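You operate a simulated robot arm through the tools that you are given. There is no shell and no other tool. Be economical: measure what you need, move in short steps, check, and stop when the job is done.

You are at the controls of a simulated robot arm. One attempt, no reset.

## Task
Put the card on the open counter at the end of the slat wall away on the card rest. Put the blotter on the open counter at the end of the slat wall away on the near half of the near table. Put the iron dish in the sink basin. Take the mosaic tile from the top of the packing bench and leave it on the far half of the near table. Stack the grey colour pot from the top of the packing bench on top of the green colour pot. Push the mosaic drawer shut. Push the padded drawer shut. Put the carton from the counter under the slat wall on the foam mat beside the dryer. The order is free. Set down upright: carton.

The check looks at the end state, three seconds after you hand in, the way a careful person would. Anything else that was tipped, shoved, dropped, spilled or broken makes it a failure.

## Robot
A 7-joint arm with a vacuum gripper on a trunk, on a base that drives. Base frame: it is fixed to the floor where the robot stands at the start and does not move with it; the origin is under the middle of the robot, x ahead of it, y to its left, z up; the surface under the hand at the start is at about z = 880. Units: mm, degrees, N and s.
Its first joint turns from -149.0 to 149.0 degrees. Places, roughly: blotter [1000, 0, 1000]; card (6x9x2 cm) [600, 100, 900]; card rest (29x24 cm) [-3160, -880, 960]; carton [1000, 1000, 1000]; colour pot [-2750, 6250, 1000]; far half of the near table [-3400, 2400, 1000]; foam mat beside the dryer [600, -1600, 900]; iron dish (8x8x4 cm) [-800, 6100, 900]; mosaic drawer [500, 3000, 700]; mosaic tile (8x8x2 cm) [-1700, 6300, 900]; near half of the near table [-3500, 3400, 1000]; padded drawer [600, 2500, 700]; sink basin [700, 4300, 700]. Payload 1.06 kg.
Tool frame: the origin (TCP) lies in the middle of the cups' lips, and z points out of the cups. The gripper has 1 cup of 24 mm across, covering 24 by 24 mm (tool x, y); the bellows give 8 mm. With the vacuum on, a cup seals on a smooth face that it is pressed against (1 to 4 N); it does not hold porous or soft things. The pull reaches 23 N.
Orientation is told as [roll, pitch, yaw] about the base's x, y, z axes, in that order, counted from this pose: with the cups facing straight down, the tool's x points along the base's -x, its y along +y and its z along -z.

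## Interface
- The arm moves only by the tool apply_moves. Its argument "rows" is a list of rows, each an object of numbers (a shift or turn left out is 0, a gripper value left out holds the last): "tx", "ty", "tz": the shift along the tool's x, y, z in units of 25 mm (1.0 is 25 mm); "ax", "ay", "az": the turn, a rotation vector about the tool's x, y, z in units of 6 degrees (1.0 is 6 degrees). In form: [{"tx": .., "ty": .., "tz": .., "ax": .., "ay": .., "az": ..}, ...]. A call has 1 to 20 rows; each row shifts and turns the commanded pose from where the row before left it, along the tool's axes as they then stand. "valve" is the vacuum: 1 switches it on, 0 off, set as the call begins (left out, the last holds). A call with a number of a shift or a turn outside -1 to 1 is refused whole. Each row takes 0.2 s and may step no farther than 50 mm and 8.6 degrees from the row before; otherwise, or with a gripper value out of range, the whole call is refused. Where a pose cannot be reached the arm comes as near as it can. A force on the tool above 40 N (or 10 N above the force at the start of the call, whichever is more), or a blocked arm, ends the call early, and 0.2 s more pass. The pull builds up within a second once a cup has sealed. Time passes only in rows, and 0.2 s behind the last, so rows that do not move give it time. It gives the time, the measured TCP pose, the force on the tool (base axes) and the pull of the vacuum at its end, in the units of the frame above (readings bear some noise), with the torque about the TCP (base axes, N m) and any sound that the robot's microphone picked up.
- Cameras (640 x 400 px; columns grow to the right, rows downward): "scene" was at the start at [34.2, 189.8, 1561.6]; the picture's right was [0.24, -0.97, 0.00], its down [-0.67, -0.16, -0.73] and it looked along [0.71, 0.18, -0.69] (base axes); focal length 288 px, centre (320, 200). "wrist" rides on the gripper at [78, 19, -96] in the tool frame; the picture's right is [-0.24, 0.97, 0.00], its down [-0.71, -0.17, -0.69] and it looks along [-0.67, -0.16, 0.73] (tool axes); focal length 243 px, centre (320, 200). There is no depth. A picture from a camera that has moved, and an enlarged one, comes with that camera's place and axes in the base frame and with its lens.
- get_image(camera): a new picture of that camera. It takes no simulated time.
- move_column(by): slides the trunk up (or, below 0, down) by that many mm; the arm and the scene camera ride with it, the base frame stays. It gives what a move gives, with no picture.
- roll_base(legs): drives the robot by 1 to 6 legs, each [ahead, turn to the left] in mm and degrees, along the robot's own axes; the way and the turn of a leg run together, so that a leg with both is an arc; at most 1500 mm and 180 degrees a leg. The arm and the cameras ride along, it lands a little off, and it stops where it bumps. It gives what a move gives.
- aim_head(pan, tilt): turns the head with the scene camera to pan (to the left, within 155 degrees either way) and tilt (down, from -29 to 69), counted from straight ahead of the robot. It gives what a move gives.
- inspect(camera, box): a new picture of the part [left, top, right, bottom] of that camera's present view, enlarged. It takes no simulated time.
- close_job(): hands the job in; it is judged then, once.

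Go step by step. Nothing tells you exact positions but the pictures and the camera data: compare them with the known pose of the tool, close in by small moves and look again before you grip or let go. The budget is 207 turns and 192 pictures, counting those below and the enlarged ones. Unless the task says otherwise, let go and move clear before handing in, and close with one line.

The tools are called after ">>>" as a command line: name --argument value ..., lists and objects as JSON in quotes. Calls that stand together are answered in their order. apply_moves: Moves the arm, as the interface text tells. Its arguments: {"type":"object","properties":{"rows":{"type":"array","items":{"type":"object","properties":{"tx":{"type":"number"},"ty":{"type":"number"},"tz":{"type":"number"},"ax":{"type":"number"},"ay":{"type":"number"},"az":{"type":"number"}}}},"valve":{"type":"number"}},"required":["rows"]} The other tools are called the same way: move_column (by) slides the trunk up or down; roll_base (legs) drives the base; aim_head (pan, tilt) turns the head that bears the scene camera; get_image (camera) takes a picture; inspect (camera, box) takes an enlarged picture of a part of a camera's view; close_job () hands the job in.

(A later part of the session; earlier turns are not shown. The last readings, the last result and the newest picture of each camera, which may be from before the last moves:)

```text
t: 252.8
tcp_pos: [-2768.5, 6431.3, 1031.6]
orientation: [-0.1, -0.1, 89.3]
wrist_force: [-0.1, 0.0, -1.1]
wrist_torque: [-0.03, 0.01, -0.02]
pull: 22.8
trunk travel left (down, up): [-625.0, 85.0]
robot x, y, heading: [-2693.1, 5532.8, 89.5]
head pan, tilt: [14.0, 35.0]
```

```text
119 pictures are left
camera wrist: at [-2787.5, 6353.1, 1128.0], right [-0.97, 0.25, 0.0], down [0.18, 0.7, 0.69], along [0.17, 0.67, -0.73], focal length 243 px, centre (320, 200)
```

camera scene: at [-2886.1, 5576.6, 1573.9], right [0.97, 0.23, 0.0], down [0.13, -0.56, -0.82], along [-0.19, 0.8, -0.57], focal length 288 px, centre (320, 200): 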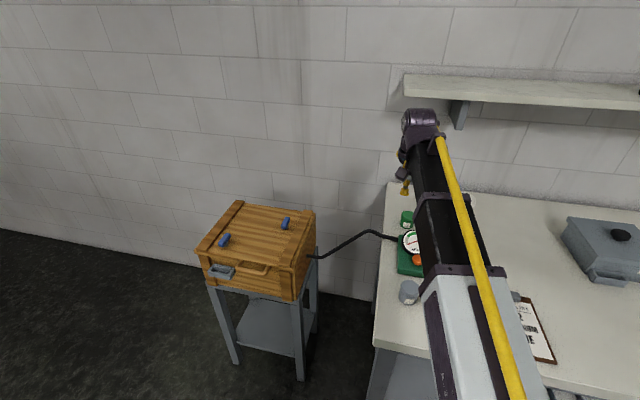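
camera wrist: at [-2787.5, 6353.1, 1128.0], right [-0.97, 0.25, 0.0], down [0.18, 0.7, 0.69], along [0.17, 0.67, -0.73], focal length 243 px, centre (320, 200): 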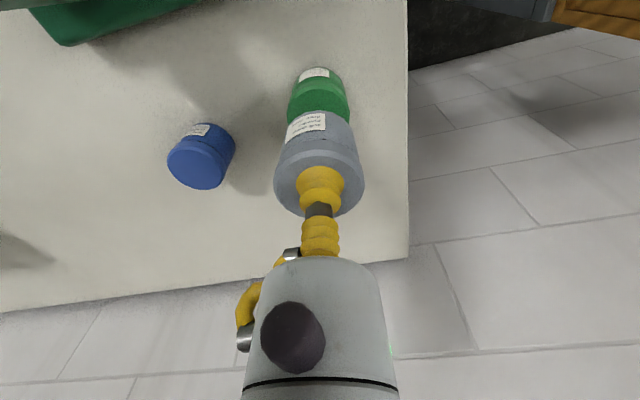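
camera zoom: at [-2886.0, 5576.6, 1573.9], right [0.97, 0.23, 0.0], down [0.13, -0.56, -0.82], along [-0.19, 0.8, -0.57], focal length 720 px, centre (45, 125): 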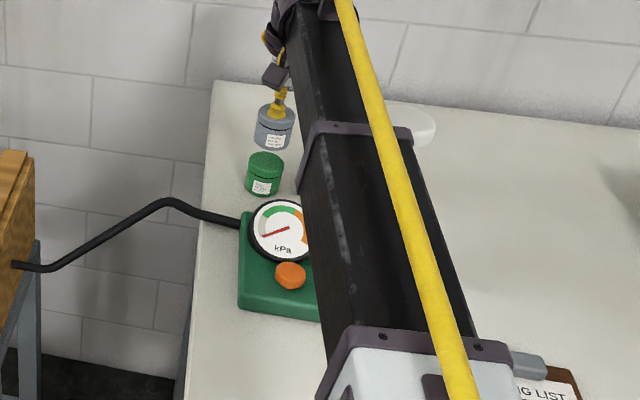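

>>> apply_moves --rows '[{"tx": 0.12, "tz": 0.5}, {"tz": 0.4}, {"tz": 0.2}, {}]'

>>> inspect --camera "wrist" --box '[240, 50, 400, 250]'

>>> inspect --camera "scene" --box '[380, 180, 460, 250]'

```text
t: 253.8
tcp_pos: [-2767.1, 6427.4, 1005.3]
orientation: [0.0, -0.1, 89.4]
wrist_force: [0.0, 0.8, -1.4]
wrist_torque: [-0.01, -0.03, 0.0]
pull: 22.8
trunk travel left (down, up): [-625.0, 85.0]
robot x, y, heading: [-2693.7, 5536.1, 89.4]
head pan, tilt: [14.0, 35.0]
```

```text
2.00 times, centred on (320, 150) of wrist
camera zoom: at [-2786.9, 6349.5, 1100.9], right [-0.97, 0.25, 0.0], down [0.18, 0.7, 0.69], along [0.17, 0.67, -0.73], focal length 485 px, centre (320, 300)
```

zoom: 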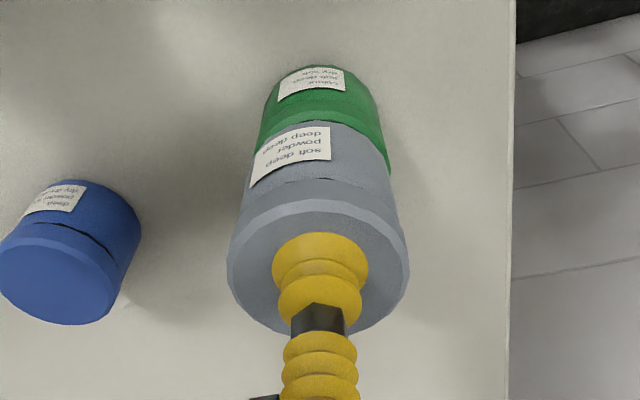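

```text
5.71 times, centred on (420, 215) of scene
camera zoom: at [-2886.0, 5576.5, 1573.9], right [0.97, 0.23, 0.0], down [0.13, -0.56, -0.82], along [-0.19, 0.8, -0.57], focal length 1647 px, centre (-251, 114)
```

zoom: 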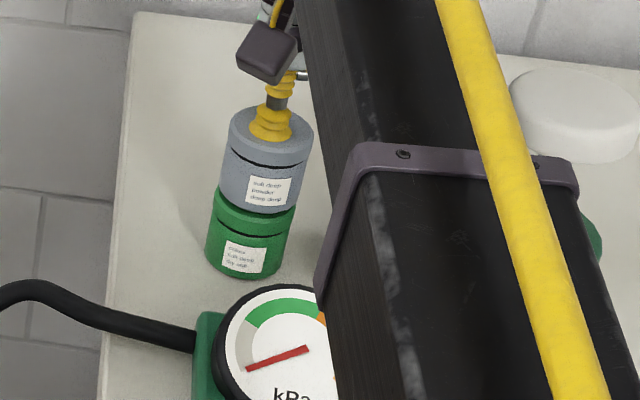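

>>> apply_moves --rows '[{"tz": 0.1}, {"tz": 0.1}, {"tz": 0.1}, {}]'

```text
t: 254.8
tcp_pos: [-2768.1, 6426.5, 999.3]
orientation: [0.0, -0.3, 89.3]
wrist_force: [-0.8, 1.5, 12.9]
wrist_torque: [-0.02, -0.01, -0.02]
pull: 22.4
trunk travel left (down, up): [-625.0, 85.0]
robot x, y, heading: [-2696.0, 5534.2, 89.3]
head pan, tilt: [14.0, 35.0]
```

>>> apply_moves --rows '[{"tz": -0.1}, {}, {}, {}, {}]' --valve 0

>>> apply_moves --rows '[{"tz": -0.1}, {"tz": -0.2}, {"tz": -0.5}, {"tz": -1}, {"tz": -1}, {"tz": -1}, {}]'

>>> get_image --camera "wrist"

>>> inspect --camera "scene" --box '[380, 180, 460, 250]'

```text
t: 256.0
tcp_pos: [-2767.7, 6426.8, 1000.5]
orientation: [0.1, 0.0, 89.4]
wrist_force: [-0.6, 0.1, -0.6]
wrist_torque: [-0.05, 0.0, 0.01]
pull: 0.0
trunk travel left (down, up): [-625.0, 85.0]
robot x, y, heading: [-2693.8, 5536.3, 89.3]
head pan, tilt: [14.0, 35.0]
```

```text
t: 257.6
tcp_pos: [-2766.6, 6428.9, 1095.6]
orientation: [0.0, -0.1, 89.3]
wrist_force: [0.0, -0.6, 0.6]
wrist_torque: [-0.02, 0.02, 0.01]
pull: 0.2
trunk travel left (down, up): [-625.0, 85.0]
robot x, y, heading: [-2692.1, 5535.7, 89.4]
head pan, tilt: [14.0, 35.0]
```

```text
116 pictures are left
camera wrist: at [-2786.5, 6350.2, 1191.8], right [-0.97, 0.25, 0.0], down [0.18, 0.7, 0.69], along [0.17, 0.67, -0.73], focal length 243 px, centre (320, 200)
```

wrist: 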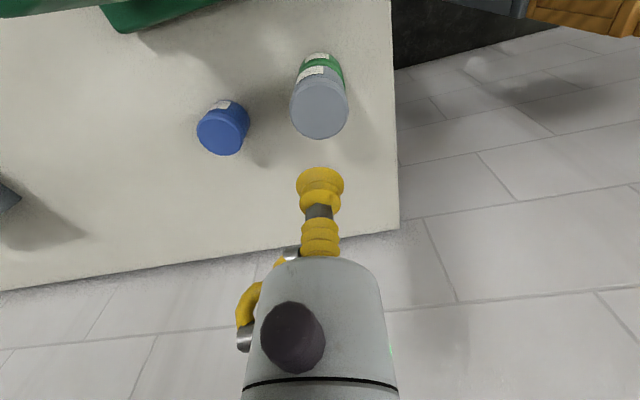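

```text
5.71 times, centred on (420, 215) of scene
camera zoom: at [-2886.0, 5576.4, 1573.9], right [0.97, 0.23, 0.0], down [0.13, -0.56, -0.82], along [-0.19, 0.8, -0.57], focal length 1647 px, centre (-251, 114)
```

zoom: 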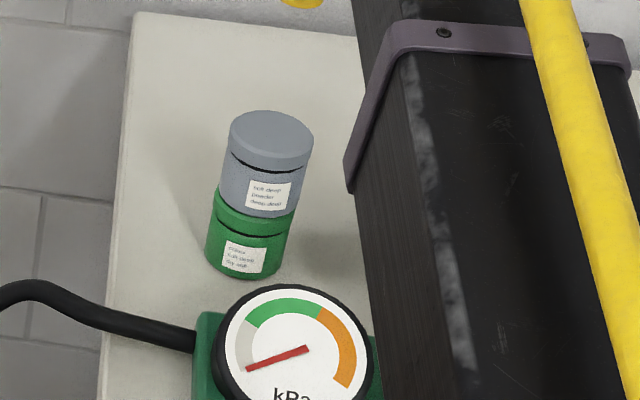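

>>> apply_moves --rows '[{"tz": -1, "tx": 0.4}, {"tz": -0.8, "tx": 0.8}, {"tx": 1}, {"tx": 1}, {"tx": 1}, {"tx": 1}, {"tx": 1}, {"tx": 0.6}, {}]'

>>> roll_base --legs '[[-280, 0], [0, -90], [960, 0], [0, 90]]'

>>> get_image --camera "scene"

>>> get_image --camera "wrist"

```text
t: 259.6
tcp_pos: [-2770.1, 6256.1, 1139.5]
orientation: [-0.1, -0.1, 89.3]
wrist_force: [0.4, -0.1, -0.6]
wrist_torque: [0.01, -0.02, 0.0]
pull: 0.0
trunk travel left (down, up): [-625.0, 85.0]
robot x, y, heading: [-2694.5, 5532.4, 89.5]
head pan, tilt: [14.0, 35.0]
```

```text
t: 273.9
tcp_pos: [-1779.0, 5949.8, 1140.3]
orientation: [0.0, -0.1, 87.3]
wrist_force: [0.4, 0.2, 0.5]
wrist_torque: [-0.01, -0.03, 0.02]
pull: 0.1
trunk travel left (down, up): [-625.0, 85.0]
robot x, y, heading: [-1726.0, 5224.2, 87.1]
head pan, tilt: [14.0, 35.0]
```

```text
114 pictures are left
camera scene: at [-1919.8, 5274.4, 1573.9], right [0.98, 0.2, 0.0], down [0.11, -0.56, -0.82], along [-0.16, 0.8, -0.57], focal length 288 px, centre (320, 200)
```

scene: 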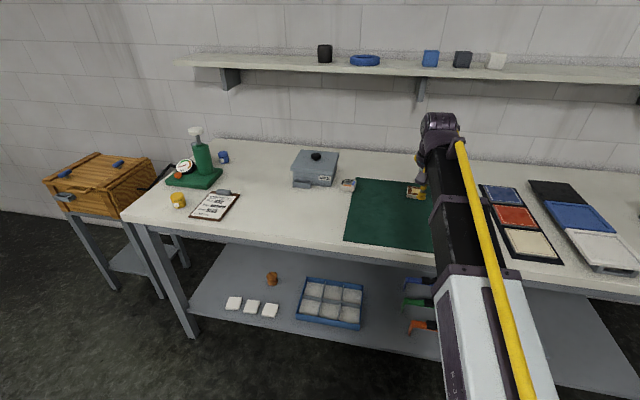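

```text
113 pictures are left
camera wrist: at [-1801.8, 5873.2, 1235.9], right [-0.96, 0.28, 0.0], down [0.2, 0.7, 0.69], along [0.19, 0.66, -0.73], focal length 243 px, centre (320, 200)
```

wrist: 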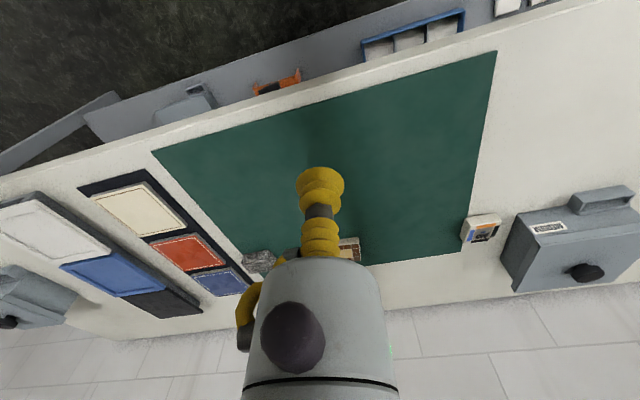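

>>> roll_base --legs '[[240, 0]]'

>>> apply_moves --rows '[{"ty": 1, "tz": 0.5}, {"ty": 1, "tz": 0.5}, {"ty": 0.6}, {}]'

>>> get_image --camera "wrist"

>>> inspect --camera "scene" --box '[320, 130, 640, 330]'

```text
t: 275.6
tcp_pos: [-1766.5, 6190.5, 1139.3]
orientation: [0.0, -0.1, 87.2]
wrist_force: [-0.4, 0.3, -0.5]
wrist_torque: [-0.05, 0.02, 0.0]
pull: 0.1
trunk travel left (down, up): [-625.0, 85.0]
robot x, y, heading: [-1716.6, 5469.3, 87.7]
head pan, tilt: [14.0, 35.0]
```

```text
t: 276.6
tcp_pos: [-1832.4, 6194.1, 1113.3]
orientation: [-0.1, 0.0, 87.1]
wrist_force: [-0.1, 0.4, -0.3]
wrist_torque: [-0.02, 0.01, -0.03]
pull: 0.0
trunk travel left (down, up): [-625.0, 85.0]
robot x, y, heading: [-1716.7, 5465.9, 87.2]
head pan, tilt: [14.0, 35.0]
```

```text
112 pictures are left
camera wrist: at [-1853.6, 6118.5, 1210.2], right [-0.96, 0.28, 0.0], down [0.21, 0.7, 0.69], along [0.19, 0.66, -0.73], focal length 243 px, centre (320, 200)
```

wrist: 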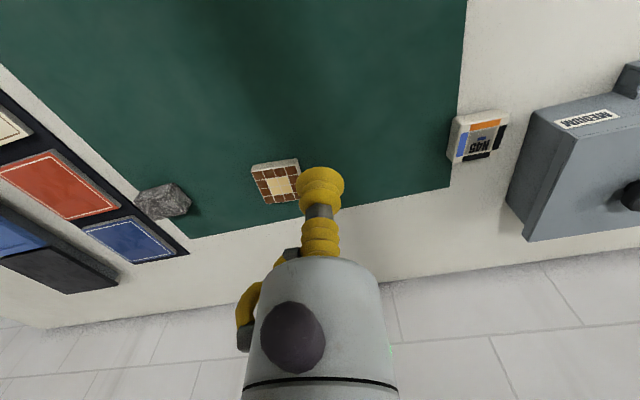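

```text
2.00 times, centred on (480, 230) of scene
camera zoom: at [-1908.6, 5515.7, 1573.9], right [0.98, 0.2, 0.0], down [0.11, -0.56, -0.82], along [-0.16, 0.8, -0.57], focal length 576 px, centre (0, 140)
```

zoom: 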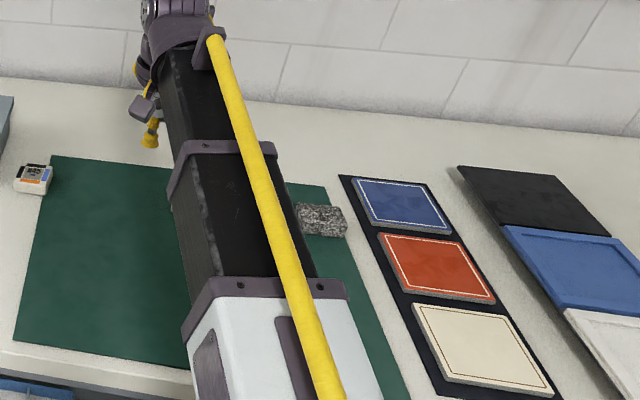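

>>> apply_moves --rows '[{"tx": -1, "ty": -0.7}, {"tx": -1, "ty": -0.7}, {"tx": -1, "ty": -0.7}, {"tx": -1, "ty": -0.7}, {"tx": -1, "ty": -0.7}, {"tx": -0.39, "ty": -0.1, "tz": 0.5}, {"tz": 1}, {"tz": 1}, {"tz": 1}, {}]'

>>> inspect --camera "wrist" --box '[200, 75, 440, 225]'

```text
t: 278.9
tcp_pos: [-1736.1, 6324.3, 1026.6]
orientation: [0.0, -0.1, 87.2]
wrist_force: [-0.3, 0.3, 0.3]
wrist_torque: [-0.02, 0.0, 0.01]
pull: 0.1
trunk travel left (down, up): [-625.0, 85.0]
robot x, y, heading: [-1719.8, 5460.9, 87.5]
head pan, tilt: [14.0, 35.0]
```

```text
2.67 times, centred on (320, 150) of wrist
camera zoom: at [-1757.1, 6248.5, 1123.5], right [-0.96, 0.28, 0.0], down [0.21, 0.7, 0.69], along [0.19, 0.66, -0.73], focal length 647 px, centre (320, 333)
```

zoom: 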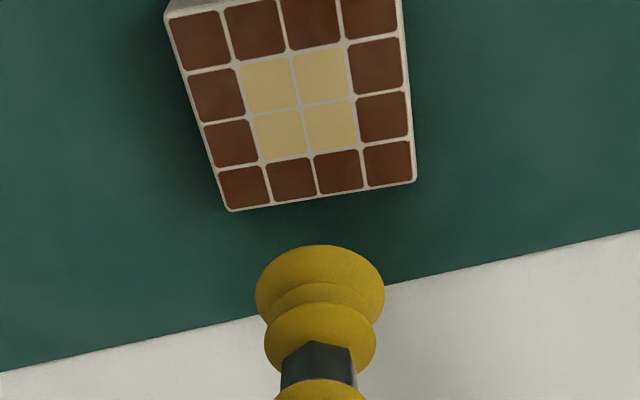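

>>> apply_moves --rows '[{"tx": -0.2, "ty": -0.28, "tz": 1}, {"tz": 1}, {"tz": 1}, {"tz": 0.4}, {"tz": 0.2}, {}]' --valve 1

>>> inspect --camera "wrist" --box '[200, 75, 440, 225]'

```text
t: 280.2
tcp_pos: [-1727.1, 6329.8, 937.1]
orientation: [0.0, -0.1, 87.3]
wrist_force: [0.0, 0.0, -0.7]
wrist_torque: [0.04, 0.0, 0.04]
pull: 0.0
trunk travel left (down, up): [-625.0, 85.0]
robot x, y, heading: [-1716.5, 5464.8, 87.4]
head pan, tilt: [14.0, 35.0]
```

```text
2.67 times, centred on (320, 150) of wrist
camera zoom: at [-1750.1, 6252.9, 1034.2], right [-0.96, 0.28, 0.0], down [0.21, 0.7, 0.69], along [0.19, 0.66, -0.73], focal length 647 px, centre (320, 333)
```

zoom: 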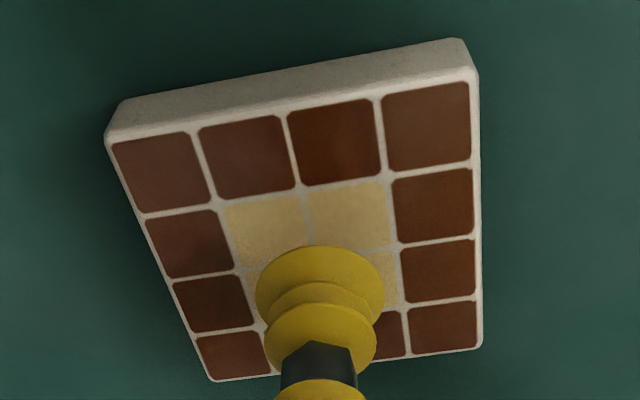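

>>> apply_moves --rows '[{"tz": 0.15}, {"tz": 0.1}, {"tz": 0.1}, {"tz": 0.1}, {}]'

```text
t: 281.4
tcp_pos: [-1730.3, 6329.9, 925.3]
orientation: [0.1, -0.2, 87.2]
wrist_force: [0.1, -0.8, -0.1]
wrist_torque: [0.01, 0.02, 0.02]
pull: 0.0
trunk travel left (down, up): [-625.0, 85.0]
robot x, y, heading: [-1714.9, 5465.8, 87.5]
head pan, tilt: [14.0, 35.0]
```

>>> apply_moves --rows '[{"tz": 0.1}, {"tz": 0.1}, {"tz": 0.1}, {}]'

```text
t: 282.4
tcp_pos: [-1727.3, 6330.6, 919.3]
orientation: [-0.1, -0.3, 87.2]
wrist_force: [0.5, 7.2, 17.6]
wrist_torque: [-0.09, -0.03, 0.03]
pull: 23.2
trunk travel left (down, up): [-625.0, 85.0]
robot x, y, heading: [-1716.2, 5464.5, 87.2]
head pan, tilt: [14.0, 35.0]
```

>>> apply_moves --rows '[{"tz": -0.4}, {"tz": -0.8}, {"tz": -1}, {"tz": -1}, {"tz": -1}, {"tz": -1, "tx": 0.5}, {"tz": -1, "tx": 0.8}, {"tz": -1, "tx": 0.8}, {"tz": -1, "tx": 0.8}, {"tx": 0.8}, {"tx": 0.8}, {"tx": 0.8}, {}]'

>>> get_image --camera "wrist"

>>> roll_base --legs '[[-350, 0], [0, 174], [1400, 0], [1350, 0], [0, -81]]'

>>> get_image --camera "scene"

```text
t: 285.2
tcp_pos: [-1735.7, 6195.4, 1125.2]
orientation: [-0.1, -0.1, 87.2]
wrist_force: [-0.2, 0.4, -0.9]
wrist_torque: [-0.02, 0.0, 0.01]
pull: 22.6
trunk travel left (down, up): [-625.0, 85.0]
robot x, y, heading: [-1715.7, 5467.5, 87.1]
head pan, tilt: [14.0, 35.0]
```

```text
108 pictures are left
camera wrist: at [-1757.7, 6118.7, 1221.4], right [-0.96, 0.28, 0.0], down [0.21, 0.7, 0.69], along [0.19, 0.66, -0.73], focal length 243 px, centre (320, 200)
```

wrist: 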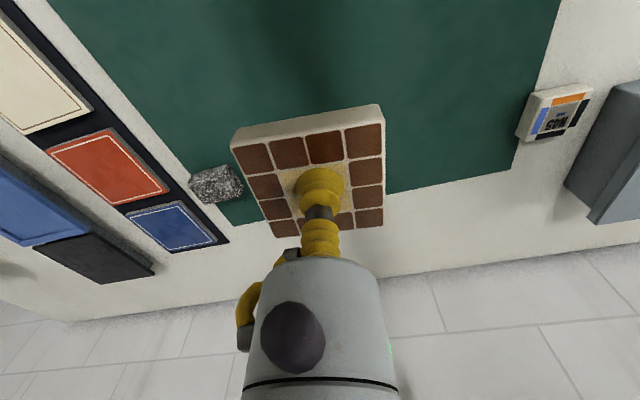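

```text
t: 311.1
tcp_pos: [-2844.8, 2309.5, 1124.7]
orientation: [0.0, -0.1, -178.1]
wrist_force: [-0.2, 0.5, -1.1]
wrist_torque: [-0.03, 0.01, -0.01]
pull: 22.8
trunk travel left (down, up): [-625.0, 85.0]
robot x, y, heading: [-2119.0, 2388.3, -178.0]
head pan, tilt: [14.0, 35.0]
```

```text
107 pictures are left
camera scene: at [-2154.9, 2194.9, 1574.0], right [-0.28, 0.96, 0.0], down [0.55, 0.16, -0.82], along [-0.79, -0.23, -0.57], focal length 288 px, centre (320, 200)
```

scene: 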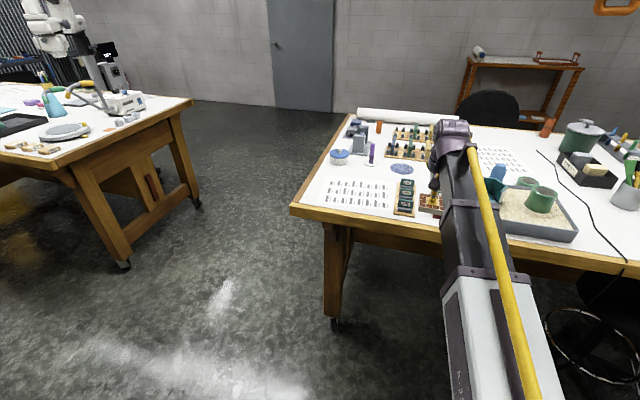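

>>> inspect --camera "scene" --box '[280, 95, 600, 255]'

>>> get_image --camera "wrist"

```text
2.00 times, centred on (440, 175) of scene
camera zoom: at [-2154.9, 2194.9, 1574.0], right [-0.28, 0.96, 0.0], down [0.55, 0.16, -0.82], along [-0.79, -0.23, -0.57], focal length 576 px, centre (80, 250)
```

zoom: 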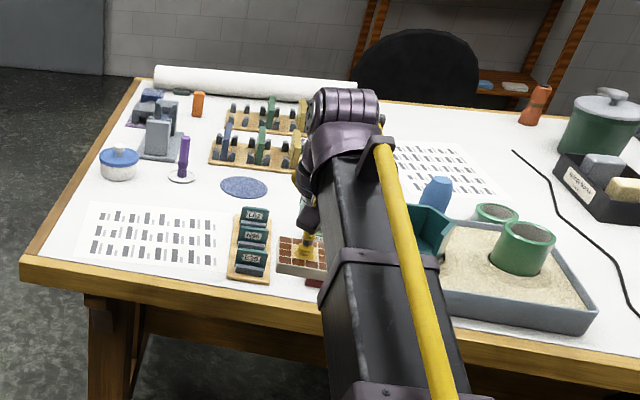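

```text
105 pictures are left
camera wrist: at [-2765.4, 2294.1, 1221.3], right [-0.2, -0.98, 0.0], down [-0.71, 0.15, 0.69], along [-0.67, 0.14, -0.73], focal length 243 px, centre (320, 200)
```

wrist: 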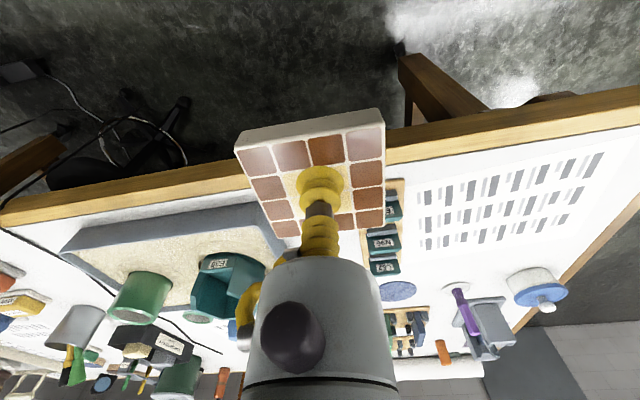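

>>> roll_base --legs '[[280, 0]]'

>>> get_image --camera "wrist"

>>> get_image --camera "scene"

```text
t: 313.0
tcp_pos: [-3128.2, 2305.6, 1124.6]
orientation: [0.0, -0.1, -178.4]
wrist_force: [1.3, -0.7, -1.5]
wrist_torque: [0.01, -0.01, -0.05]
pull: 23.4
trunk travel left (down, up): [-625.0, 85.0]
robot x, y, heading: [-2404.3, 2378.0, -178.2]
head pan, tilt: [14.0, 35.0]
```

```text
104 pictures are left
camera wrist: at [-3049.0, 2289.3, 1221.3], right [-0.21, -0.98, 0.0], down [-0.71, 0.15, 0.69], along [-0.67, 0.14, -0.73], focal length 243 px, centre (320, 200)
```

wrist: 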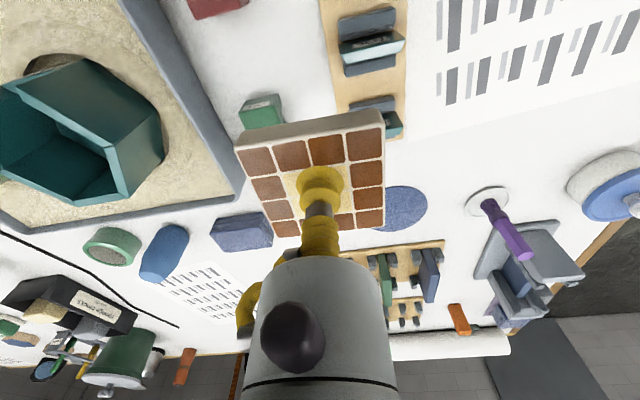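

```text
103 pictures are left
camera scene: at [-2439.2, 2185.6, 1573.9], right [-0.27, 0.96, 0.0], down [0.55, 0.16, -0.82], along [-0.79, -0.22, -0.57], focal length 288 px, centre (320, 200)
```

scene: 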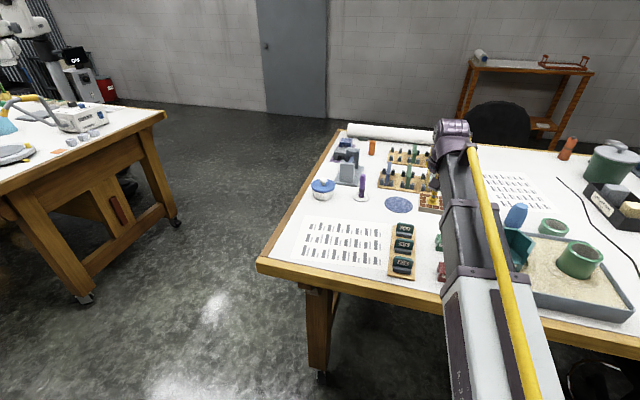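

>>> apply_moves --rows '[{"tx": -1, "ty": -0.5}, {"tx": -1, "ty": -0.5}, {"tx": -1, "ty": -0.5}, {"tx": -1, "ty": -0.25}, {"tx": -1}, {"tx": -1}, {"tx": -0.83}, {"tz": 1}, {"tz": 1}, {"tz": 1}, {}]'

>>> get_image --camera "wrist"

```text
t: 315.4
tcp_pos: [-3300.3, 2345.3, 1050.5]
orientation: [0.0, -0.1, -178.5]
wrist_force: [-0.1, 0.3, -2.4]
wrist_torque: [0.0, -0.01, -0.03]
pull: 22.8
trunk travel left (down, up): [-625.0, 85.0]
robot x, y, heading: [-2399.5, 2381.3, -178.3]
head pan, tilt: [14.0, 35.0]
```

```text
102 pictures are left
camera wrist: at [-3220.5, 2329.0, 1147.1], right [-0.21, -0.98, 0.0], down [-0.71, 0.15, 0.69], along [-0.67, 0.14, -0.73], focal length 243 px, centre (320, 200)
```

wrist: 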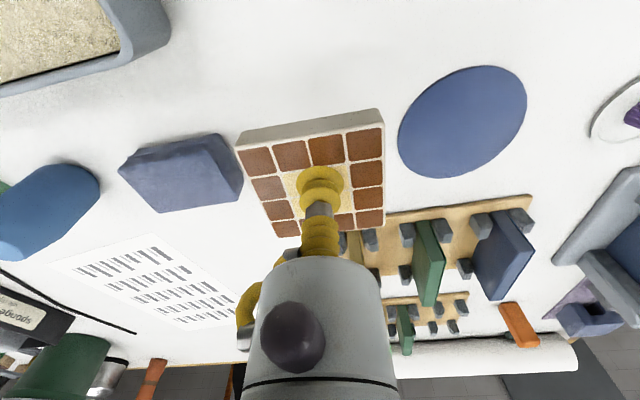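

>>> apply_moves --rows '[{"tx": 0.8, "ty": -0.25, "tz": 1}, {"tz": 1}, {"tz": 0.5}, {"tz": 0.2}, {}]'

>>> get_image --camera "wrist"

```text
t: 316.6
tcp_pos: [-3281.9, 2351.6, 980.8]
orientation: [0.0, -0.1, -178.4]
wrist_force: [0.5, 0.5, -2.5]
wrist_torque: [-0.03, -0.01, 0.02]
pull: 23.5
trunk travel left (down, up): [-625.0, 85.0]
robot x, y, heading: [-2402.6, 2378.8, -178.2]
head pan, tilt: [14.0, 35.0]
```

```text
101 pictures are left
camera wrist: at [-3201.9, 2335.6, 1078.6], right [-0.21, -0.98, 0.0], down [-0.71, 0.15, 0.69], along [-0.67, 0.14, -0.73], focal length 243 px, centre (320, 200)
```

wrist: 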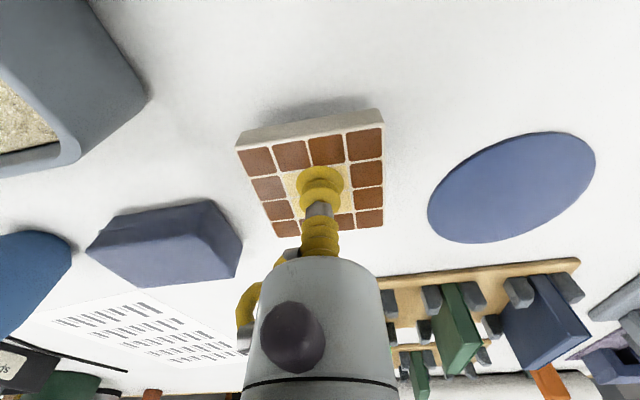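

>>> apply_moves --rows '[{"tz": 0.2}, {"tz": 0.2}, {"tz": 0.1}, {"tz": 0.1}, {}]'

```text
t: 317.8
tcp_pos: [-3280.8, 2351.8, 969.4]
orientation: [0.0, -0.3, -178.4]
wrist_force: [-2.2, 0.2, 7.7]
wrist_torque: [0.02, 0.01, 0.02]
pull: 23.0
trunk travel left (down, up): [-625.0, 85.0]
robot x, y, heading: [-2403.6, 2379.1, -178.3]
head pan, tilt: [14.0, 35.0]
```

>>> apply_moves --rows '[{}, {}, {}, {}]' --valve 0

>>> apply_moves --rows '[{"tz": -0.2}, {"tz": -0.4}, {"tz": -1}, {"tz": -1}, {"tz": -1}, {"tz": -1}, {"tz": -1}, {}]'

>>> get_image --camera "wrist"

```text
t: 318.8
tcp_pos: [-3280.4, 2351.4, 967.8]
orientation: [0.1, -0.1, -178.4]
wrist_force: [-0.4, 0.5, 0.1]
wrist_torque: [-0.01, 0.02, -0.05]
pull: 0.1
trunk travel left (down, up): [-625.0, 85.0]
robot x, y, heading: [-2403.8, 2380.6, -178.2]
head pan, tilt: [14.0, 35.0]
```

```text
t: 320.6
tcp_pos: [-3280.3, 2351.4, 1106.5]
orientation: [0.0, -0.1, -178.4]
wrist_force: [0.8, -0.3, -0.3]
wrist_torque: [-0.02, -0.01, -0.01]
pull: 0.1
trunk travel left (down, up): [-625.0, 85.0]
robot x, y, heading: [-2403.3, 2381.5, -178.4]
head pan, tilt: [14.0, 35.0]
```

```text
100 pictures are left
camera wrist: at [-3200.3, 2335.7, 1203.7], right [-0.21, -0.98, 0.0], down [-0.71, 0.15, 0.69], along [-0.67, 0.14, -0.73], focal length 243 px, centre (320, 200)
```

wrist: 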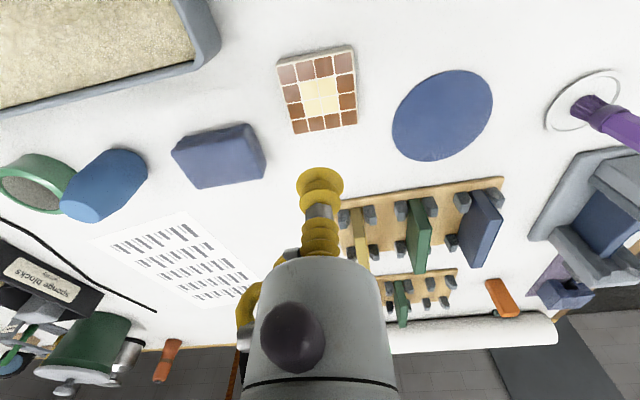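

>>> apply_moves --rows '[{"tz": -0.8, "tx": 0.6}, {"tz": -0.6, "tx": 0.8}, {"tx": 1}, {"tx": 1}, {"tx": 1}, {"tx": 1}, {"tx": 0.8}, {}]'

>>> roll_base --legs '[[-380, 0], [0, -115], [1450, 0], [1450, 0], [0, 20]]'

>>> get_image --camera "scene"

```text
t: 322.4
tcp_pos: [-3126.4, 2356.5, 1142.6]
orientation: [0.0, 0.0, -178.4]
wrist_force: [0.7, 0.3, -0.1]
wrist_torque: [0.03, 0.03, 0.04]
pull: 0.0
trunk travel left (down, up): [-625.0, 85.0]
robot x, y, heading: [-2398.6, 2381.2, -178.3]
head pan, tilt: [14.0, 35.0]
```

```text
t: 344.4
tcp_pos: [-926.4, 5808.8, 1142.0]
orientation: [-0.1, -0.1, 88.7]
wrist_force: [0.6, -0.2, -0.2]
wrist_torque: [-0.01, 0.02, 0.0]
pull: 0.0
trunk travel left (down, up): [-625.0, 85.0]
robot x, y, heading: [-942.1, 5087.2, 88.4]
head pan, tilt: [14.0, 35.0]
```

```text
99 pictures are left
camera scene: at [-1132.2, 5130.2, 1573.9], right [0.98, 0.22, 0.0], down [0.13, -0.56, -0.82], along [-0.18, 0.8, -0.57], focal length 288 px, centre (320, 200)
```

scene: 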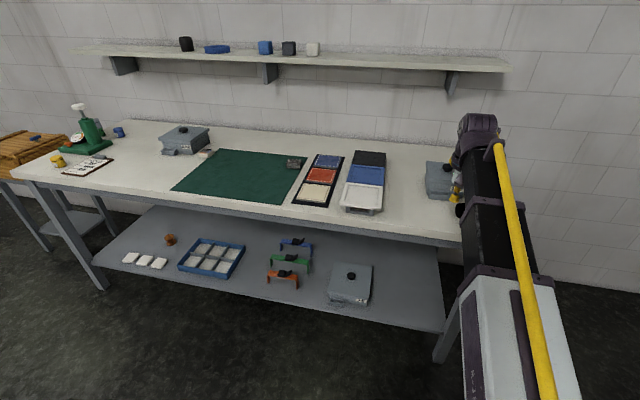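

>>> get_image --camera "wrist"

>>> inspect --camera "scene" --box '[380, 130, 500, 230]'

```text
98 pictures are left
camera wrist: at [-946.4, 5731.6, 1239.5], right [-0.97, 0.26, 0.0], down [0.19, 0.7, 0.69], along [0.18, 0.66, -0.73], focal length 243 px, centre (320, 200)
```

wrist: 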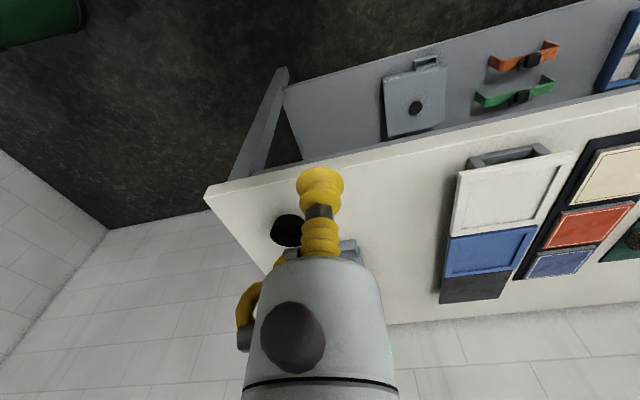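

```text
4.00 times, centred on (440, 180) of scene
camera zoom: at [-1132.2, 5130.2, 1573.9], right [0.98, 0.22, 0.0], down [0.13, -0.56, -0.82], along [-0.18, 0.8, -0.57], focal length 1153 px, centre (-160, 280)
```

zoom: 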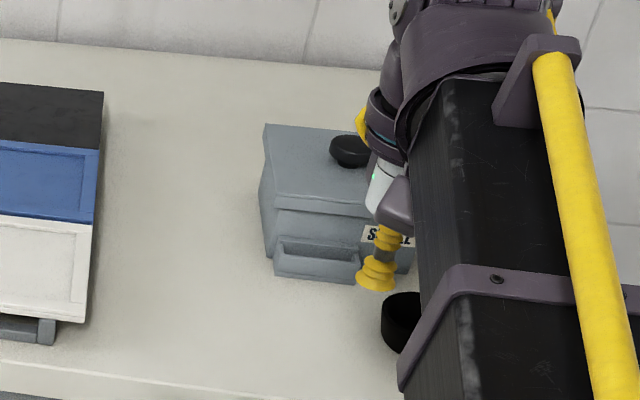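

>>> roll_base --legs '[[200, 0]]'

>>> get_image --camera "wrist"

```text
t: 345.9
tcp_pos: [-922.1, 6009.3, 1142.5]
orientation: [0.1, -0.2, 88.7]
wrist_force: [-0.2, 0.7, -0.2]
wrist_torque: [0.02, 0.01, -0.02]
pull: 0.1
trunk travel left (down, up): [-625.0, 85.0]
robot x, y, heading: [-940.2, 5286.2, 88.8]
head pan, tilt: [14.0, 35.0]
```

```text
96 pictures are left
camera wrist: at [-941.8, 5932.7, 1239.4], right [-0.97, 0.26, 0.0], down [0.19, 0.7, 0.69], along [0.18, 0.66, -0.73], focal length 243 px, centre (320, 200)
```

wrist: 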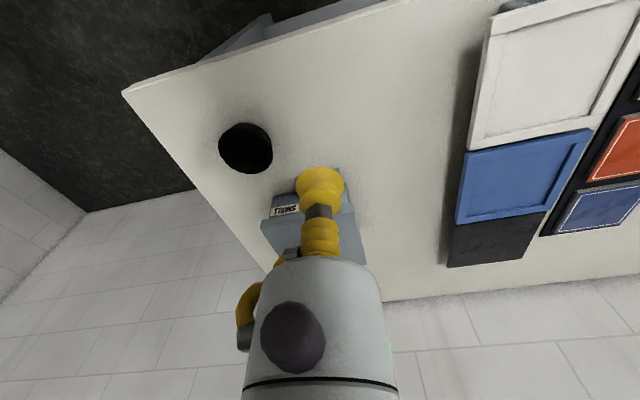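

>>> inspect --camera "wrist" --box '[200, 105, 300, 195]'

```text
4.44 times, centred on (250, 150) of wrist
camera zoom: at [-941.8, 5932.7, 1239.4], right [-0.97, 0.26, 0.0], down [0.19, 0.7, 0.69], along [0.18, 0.66, -0.73], focal length 1078 px, centre (631, 422)
```

zoom: 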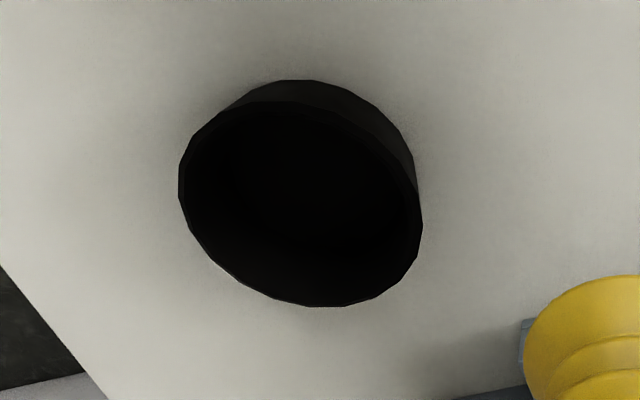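

>>> apply_moves --rows '[{"ty": -1, "tx": -0.6}, {"ty": -1, "tx": -0.6}, {"ty": -1, "tx": -0.6}, {"ty": -1, "tx": -0.6}, {"ty": -0.97, "tx": -0.56}, {"tz": 1}, {"tz": 1}, {"tz": 1}, {"tz": 1}, {}]'

>>> inspect --camera "wrist" --box '[200, 75, 440, 225]'

```text
t: 348.1
tcp_pos: [-795.5, 6081.8, 1041.7]
orientation: [0.0, -0.1, 88.6]
wrist_force: [1.2, -0.7, 0.5]
wrist_torque: [0.0, 0.0, -0.01]
pull: 0.0
trunk travel left (down, up): [-625.0, 85.0]
robot x, y, heading: [-937.6, 5287.9, 88.5]
head pan, tilt: [14.0, 35.0]
```

```text
2.67 times, centred on (320, 150) of wrist
camera zoom: at [-815.7, 6004.9, 1138.9], right [-0.97, 0.26, 0.0], down [0.19, 0.7, 0.69], along [0.18, 0.66, -0.73], focal length 647 px, centre (320, 333)
```

zoom: 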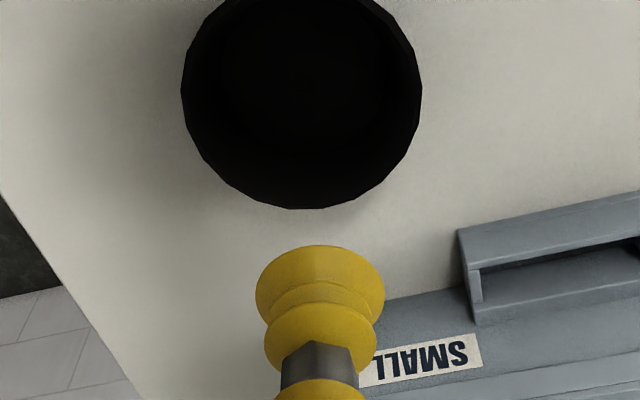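

>>> apply_moves --rows '[{"ty": -0.26, "tz": 1}, {"tz": 1}, {"tz": 1}, {}]' --valve 1

>>> inspect --camera "wrist" --box '[200, 75, 440, 225]'

```text
t: 349.1
tcp_pos: [-789.4, 6081.2, 967.5]
orientation: [0.0, -0.1, 88.7]
wrist_force: [0.5, 0.0, -0.1]
wrist_torque: [-0.01, 0.06, -0.02]
pull: 0.1
trunk travel left (down, up): [-625.0, 85.0]
robot x, y, heading: [-933.0, 5283.0, 88.6]
head pan, tilt: [14.0, 35.0]
```

```text
2.67 times, centred on (320, 150) of wrist
camera zoom: at [-809.8, 6004.4, 1063.9], right [-0.97, 0.26, 0.0], down [0.19, 0.7, 0.69], along [0.18, 0.66, -0.73], focal length 647 px, centre (320, 333)
```

zoom: 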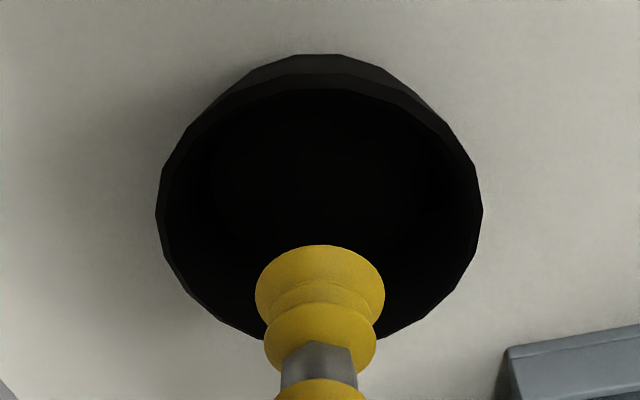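

>>> apply_moves --rows '[{"tx": 0.16, "tz": 0.6}, {"tz": 0.6}, {"tz": 0.3}, {"tz": 0.2}, {}]'

```text
t: 350.4
tcp_pos: [-789.0, 6076.3, 925.5]
orientation: [0.0, -0.1, 88.7]
wrist_force: [-0.2, 0.4, -0.2]
wrist_torque: [-0.02, 0.0, 0.0]
pull: 0.2
trunk travel left (down, up): [-625.0, 85.0]
robot x, y, heading: [-935.2, 5288.4, 88.9]
head pan, tilt: [14.0, 35.0]
```

>>> apply_moves --rows '[{"tz": 0.1}, {"tz": 0.1}, {"tz": 0.1}, {"tz": 0.1}, {}]'

```text
t: 351.6
tcp_pos: [-788.4, 6076.8, 916.1]
orientation: [0.0, 0.0, 88.8]
wrist_force: [-0.3, 0.4, -0.7]
wrist_torque: [0.02, 0.01, 0.02]
pull: 0.1
trunk travel left (down, up): [-625.0, 85.0]
robot x, y, heading: [-934.6, 5288.7, 88.9]
head pan, tilt: [14.0, 35.0]
```

>>> apply_moves --rows '[{"tz": 0.1}, {"tz": 0.1}, {"tz": 0.1}, {}]'

```text
t: 352.6
tcp_pos: [-790.1, 6077.6, 906.9]
orientation: [0.0, -0.2, 88.7]
wrist_force: [-0.7, -0.4, 0.3]
wrist_torque: [-0.05, 0.01, -0.02]
pull: 22.9
trunk travel left (down, up): [-625.0, 85.0]
robot x, y, heading: [-937.6, 5284.9, 88.9]
head pan, tilt: [14.0, 35.0]
```

>>> apply_moves --rows '[{"tz": -0.2}, {"tz": -0.5}, {"tz": -0.8}, {"tz": -1}, {"tz": -1}, {"tz": -1}, {"tz": -1}, {"tz": -1}, {"tz": -1}, {"tz": -1, "ty": 0.5}, {"tz": -1, "ty": 0.5, "tx": 0.5}, {"ty": 0.5, "tx": 0.8}, {"tx": 0.8}, {}]'

>>> get_image --camera "wrist"

```text
t: 355.6
tcp_pos: [-828.9, 6025.0, 1145.4]
orientation: [0.1, -0.1, 88.6]
wrist_force: [-1.3, 0.3, -2.7]
wrist_torque: [-0.01, -0.03, 0.01]
pull: 23.0
trunk travel left (down, up): [-625.0, 85.0]
robot x, y, heading: [-933.0, 5287.2, 88.7]
head pan, tilt: [14.0, 35.0]
```

```text
92 pictures are left
camera wrist: at [-848.5, 5948.6, 1242.9], right [-0.97, 0.26, 0.0], down [0.19, 0.7, 0.69], along [0.18, 0.66, -0.73], focal length 243 px, centre (320, 200)
```

wrist: 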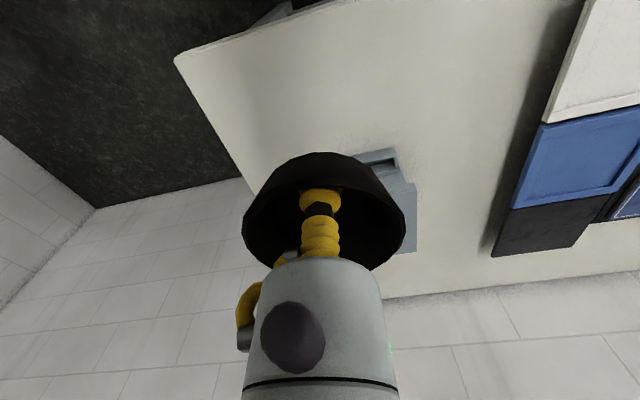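

>>> roll_base --legs '[[-350, 0], [0, -128]]'

>>> get_image --camera "scene"

```text
t: 363.1
tcp_pos: [-411.5, 4412.9, 1146.1]
orientation: [0.0, -0.1, -37.5]
wrist_force: [-0.2, -0.3, -2.5]
wrist_torque: [0.05, 0.04, 0.0]
pull: 22.7
trunk travel left (down, up): [-625.0, 85.0]
robot x, y, heading: [-941.2, 4936.2, -37.4]
head pan, tilt: [14.0, 35.0]
```

```text
91 pictures are left
camera scene: at [-796.7, 5064.0, 1573.9], right [-0.4, -0.92, 0.0], down [-0.53, 0.23, -0.82], along [0.75, -0.33, -0.57], focal length 288 px, centre (320, 200)
```

scene: 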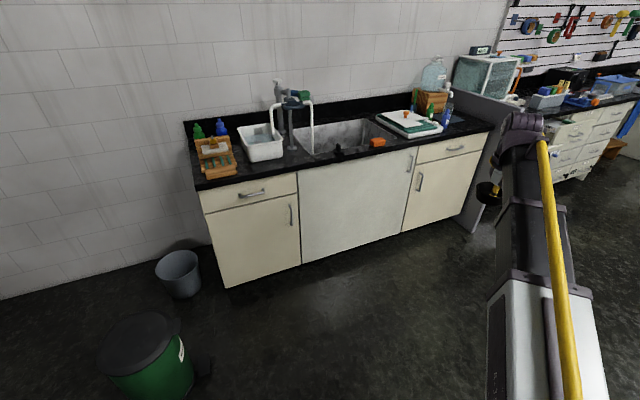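

>>> inspect --camera "scene" --box '[180, 60, 500, 260]'

```text
2.00 times, centred on (340, 160) of scene
camera zoom: at [-796.7, 5064.0, 1573.9], right [-0.4, -0.92, 0.0], down [-0.53, 0.23, -0.82], along [0.75, -0.33, -0.57], focal length 576 px, centre (280, 280)
```

zoom: 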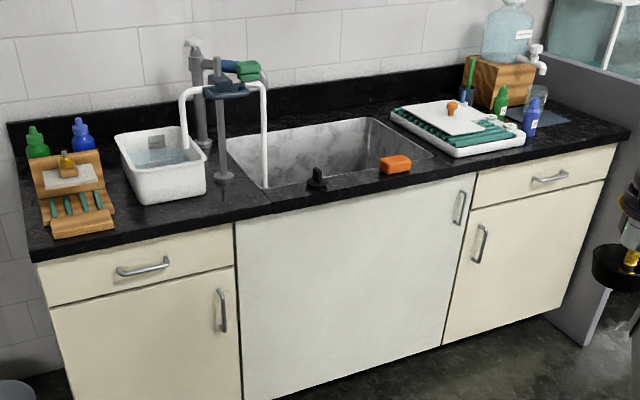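

>>> roll_base --legs '[[0, -52.5], [750, 0], [0, 90], [780, 0]]'

>>> aim_head --pan 14 --tilt 48

>>> get_image --camera "scene"

>>> get_image --camera "wrist"

```text
t: 377.1
tcp_pos: [580.7, 4091.1, 1145.7]
orientation: [-0.1, -0.1, -0.6]
wrist_force: [1.0, -0.3, -3.0]
wrist_torque: [-0.02, 0.04, 0.01]
pull: 22.9
trunk travel left (down, up): [-625.0, 85.0]
robot x, y, heading: [-159.5, 4189.0, -0.4]
head pan, tilt: [14.0, 35.0]
```

```text
t: 377.8
tcp_pos: [582.6, 4090.7, 1147.6]
orientation: [-0.1, -0.1, -0.5]
wrist_force: [-0.1, -1.1, -2.8]
wrist_torque: [0.01, 0.05, 0.03]
pull: 22.9
trunk travel left (down, up): [-625.0, 85.0]
robot x, y, heading: [-161.1, 4188.2, -0.4]
head pan, tilt: [14.0, 48.0]
```

```text
89 pictures are left
camera scene: at [-126.7, 4376.4, 1555.0], right [0.23, -0.97, 0.0], down [-0.72, -0.17, -0.67], along [0.65, 0.16, -0.74], focal length 288 px, centre (320, 200)
```

scene: 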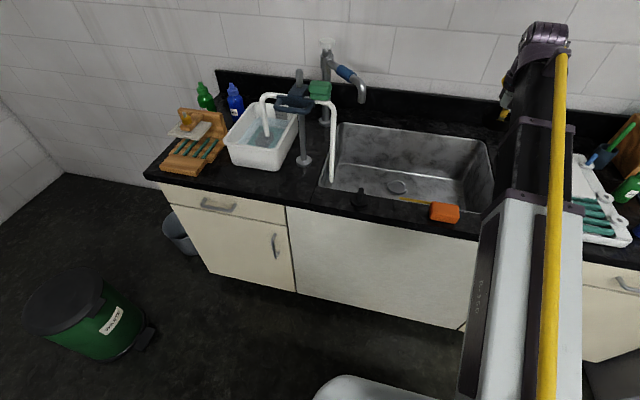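

```text
88 pictures are left
camera wrist: at [504.0, 4111.0, 1242.7], right [0.24, 0.97, 0.0], down [0.71, -0.18, 0.69], along [0.67, -0.17, -0.73], focal length 243 px, centre (320, 200)
```

wrist: 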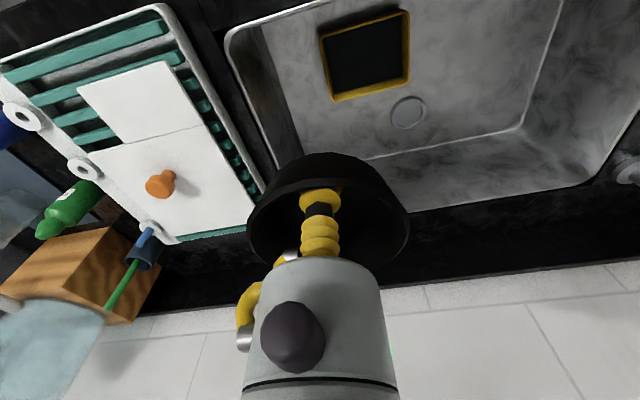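

>>> roll_base --legs '[[110, 0]]'

>>> apply_moves --rows '[{"ty": 1}, {"ty": 1}, {"ty": 1}, {"ty": 1}, {"ty": 1}, {"ty": 1}, {"ty": 1}, {"ty": 1}, {"ty": 1}, {"ty": 1}, {"ty": 0.4}, {"tz": 1}, {"tz": 1}, {}]'

>>> get_image --camera "scene"

>>> get_image --camera "wrist"

```text
t: 379.0
tcp_pos: [692.3, 4090.0, 1145.1]
orientation: [0.0, -0.2, -0.5]
wrist_force: [0.0, -0.4, -2.7]
wrist_torque: [0.04, 0.11, 0.03]
pull: 22.9
trunk travel left (down, up): [-625.0, 85.0]
robot x, y, heading: [-54.3, 4184.6, -0.4]
head pan, tilt: [14.0, 48.0]
```

```text
t: 382.0
tcp_pos: [696.7, 4350.0, 1096.3]
orientation: [-0.1, -0.1, -0.5]
wrist_force: [-0.1, -0.7, -2.2]
wrist_torque: [-0.03, 0.05, 0.01]
pull: 22.9
trunk travel left (down, up): [-625.0, 85.0]
robot x, y, heading: [-50.6, 4190.4, -0.4]
head pan, tilt: [14.0, 48.0]
```

```text
87 pictures are left
camera scene: at [-15.5, 4375.7, 1554.9], right [0.23, -0.97, 0.0], down [-0.72, -0.17, -0.67], along [0.65, 0.16, -0.74], focal length 288 px, centre (320, 200)
```

scene: 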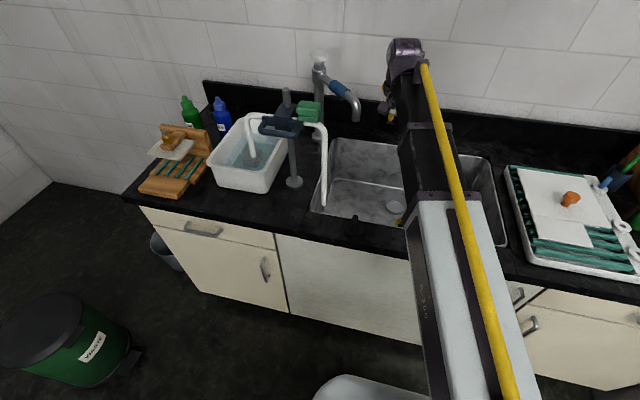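

```text
86 pictures are left
camera wrist: at [619.0, 4371.3, 1192.2], right [0.24, 0.97, 0.0], down [0.71, -0.18, 0.69], along [0.67, -0.17, -0.73], focal length 243 px, centre (320, 200)
```

wrist: 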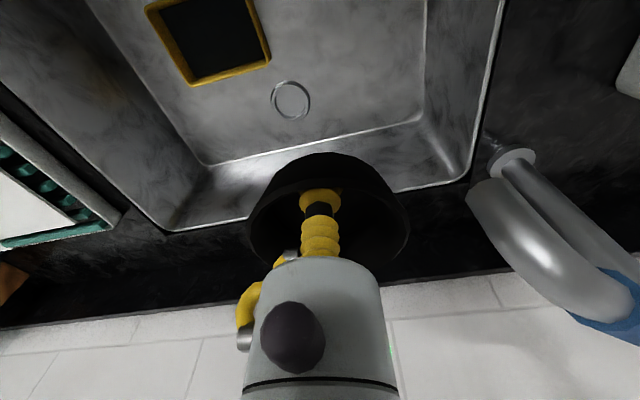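

>>> apply_moves --rows '[{"tz": 1}, {"tz": 1}, {"tz": 1}, {"tz": 1}, {"tz": 1}, {"tz": 1}, {"tz": 1}, {"tz": 1}, {"tz": 1}, {"tz": 1}, {"tz": 1}, {"tz": 1}, {"tz": 1}, {}]'

>>> get_image --camera "wrist"

>>> get_image --camera "scene"

```text
t: 385.0
tcp_pos: [697.2, 4349.7, 770.3]
orientation: [0.0, -0.1, -0.5]
wrist_force: [0.2, 0.0, -2.7]
wrist_torque: [-0.01, 0.07, -0.03]
pull: 22.5
trunk travel left (down, up): [-625.0, 85.0]
robot x, y, heading: [-45.8, 4193.5, -0.3]
head pan, tilt: [14.0, 48.0]
```

```text
85 pictures are left
camera wrist: at [619.3, 4370.4, 866.6], right [0.24, 0.97, 0.0], down [0.71, -0.18, 0.69], along [0.67, -0.17, -0.73], focal length 243 px, centre (320, 200)
```

wrist: 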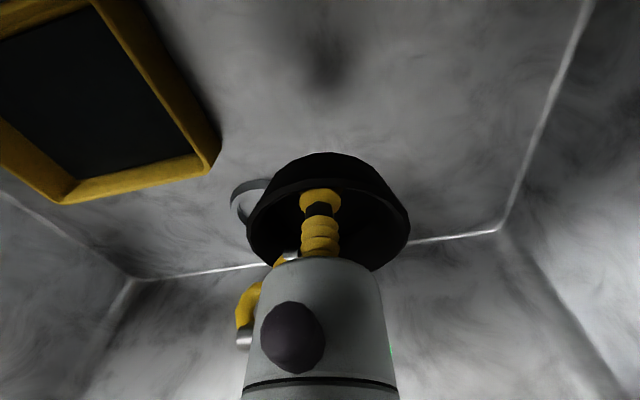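

```text
84 pictures are left
camera scene: at [-15.6, 4375.7, 1554.9], right [0.23, -0.97, 0.0], down [-0.72, -0.17, -0.67], along [0.65, 0.16, -0.74], focal length 288 px, centre (320, 200)
```

scene: 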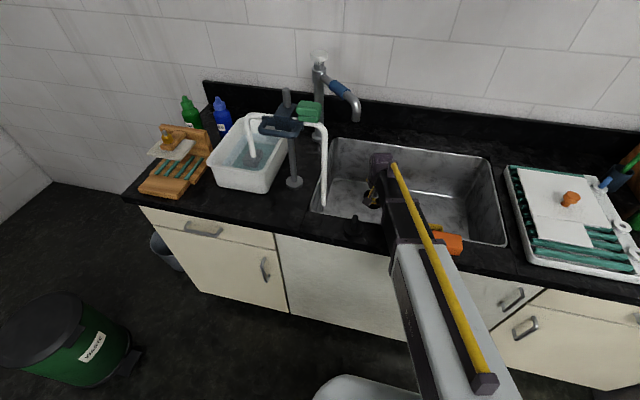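

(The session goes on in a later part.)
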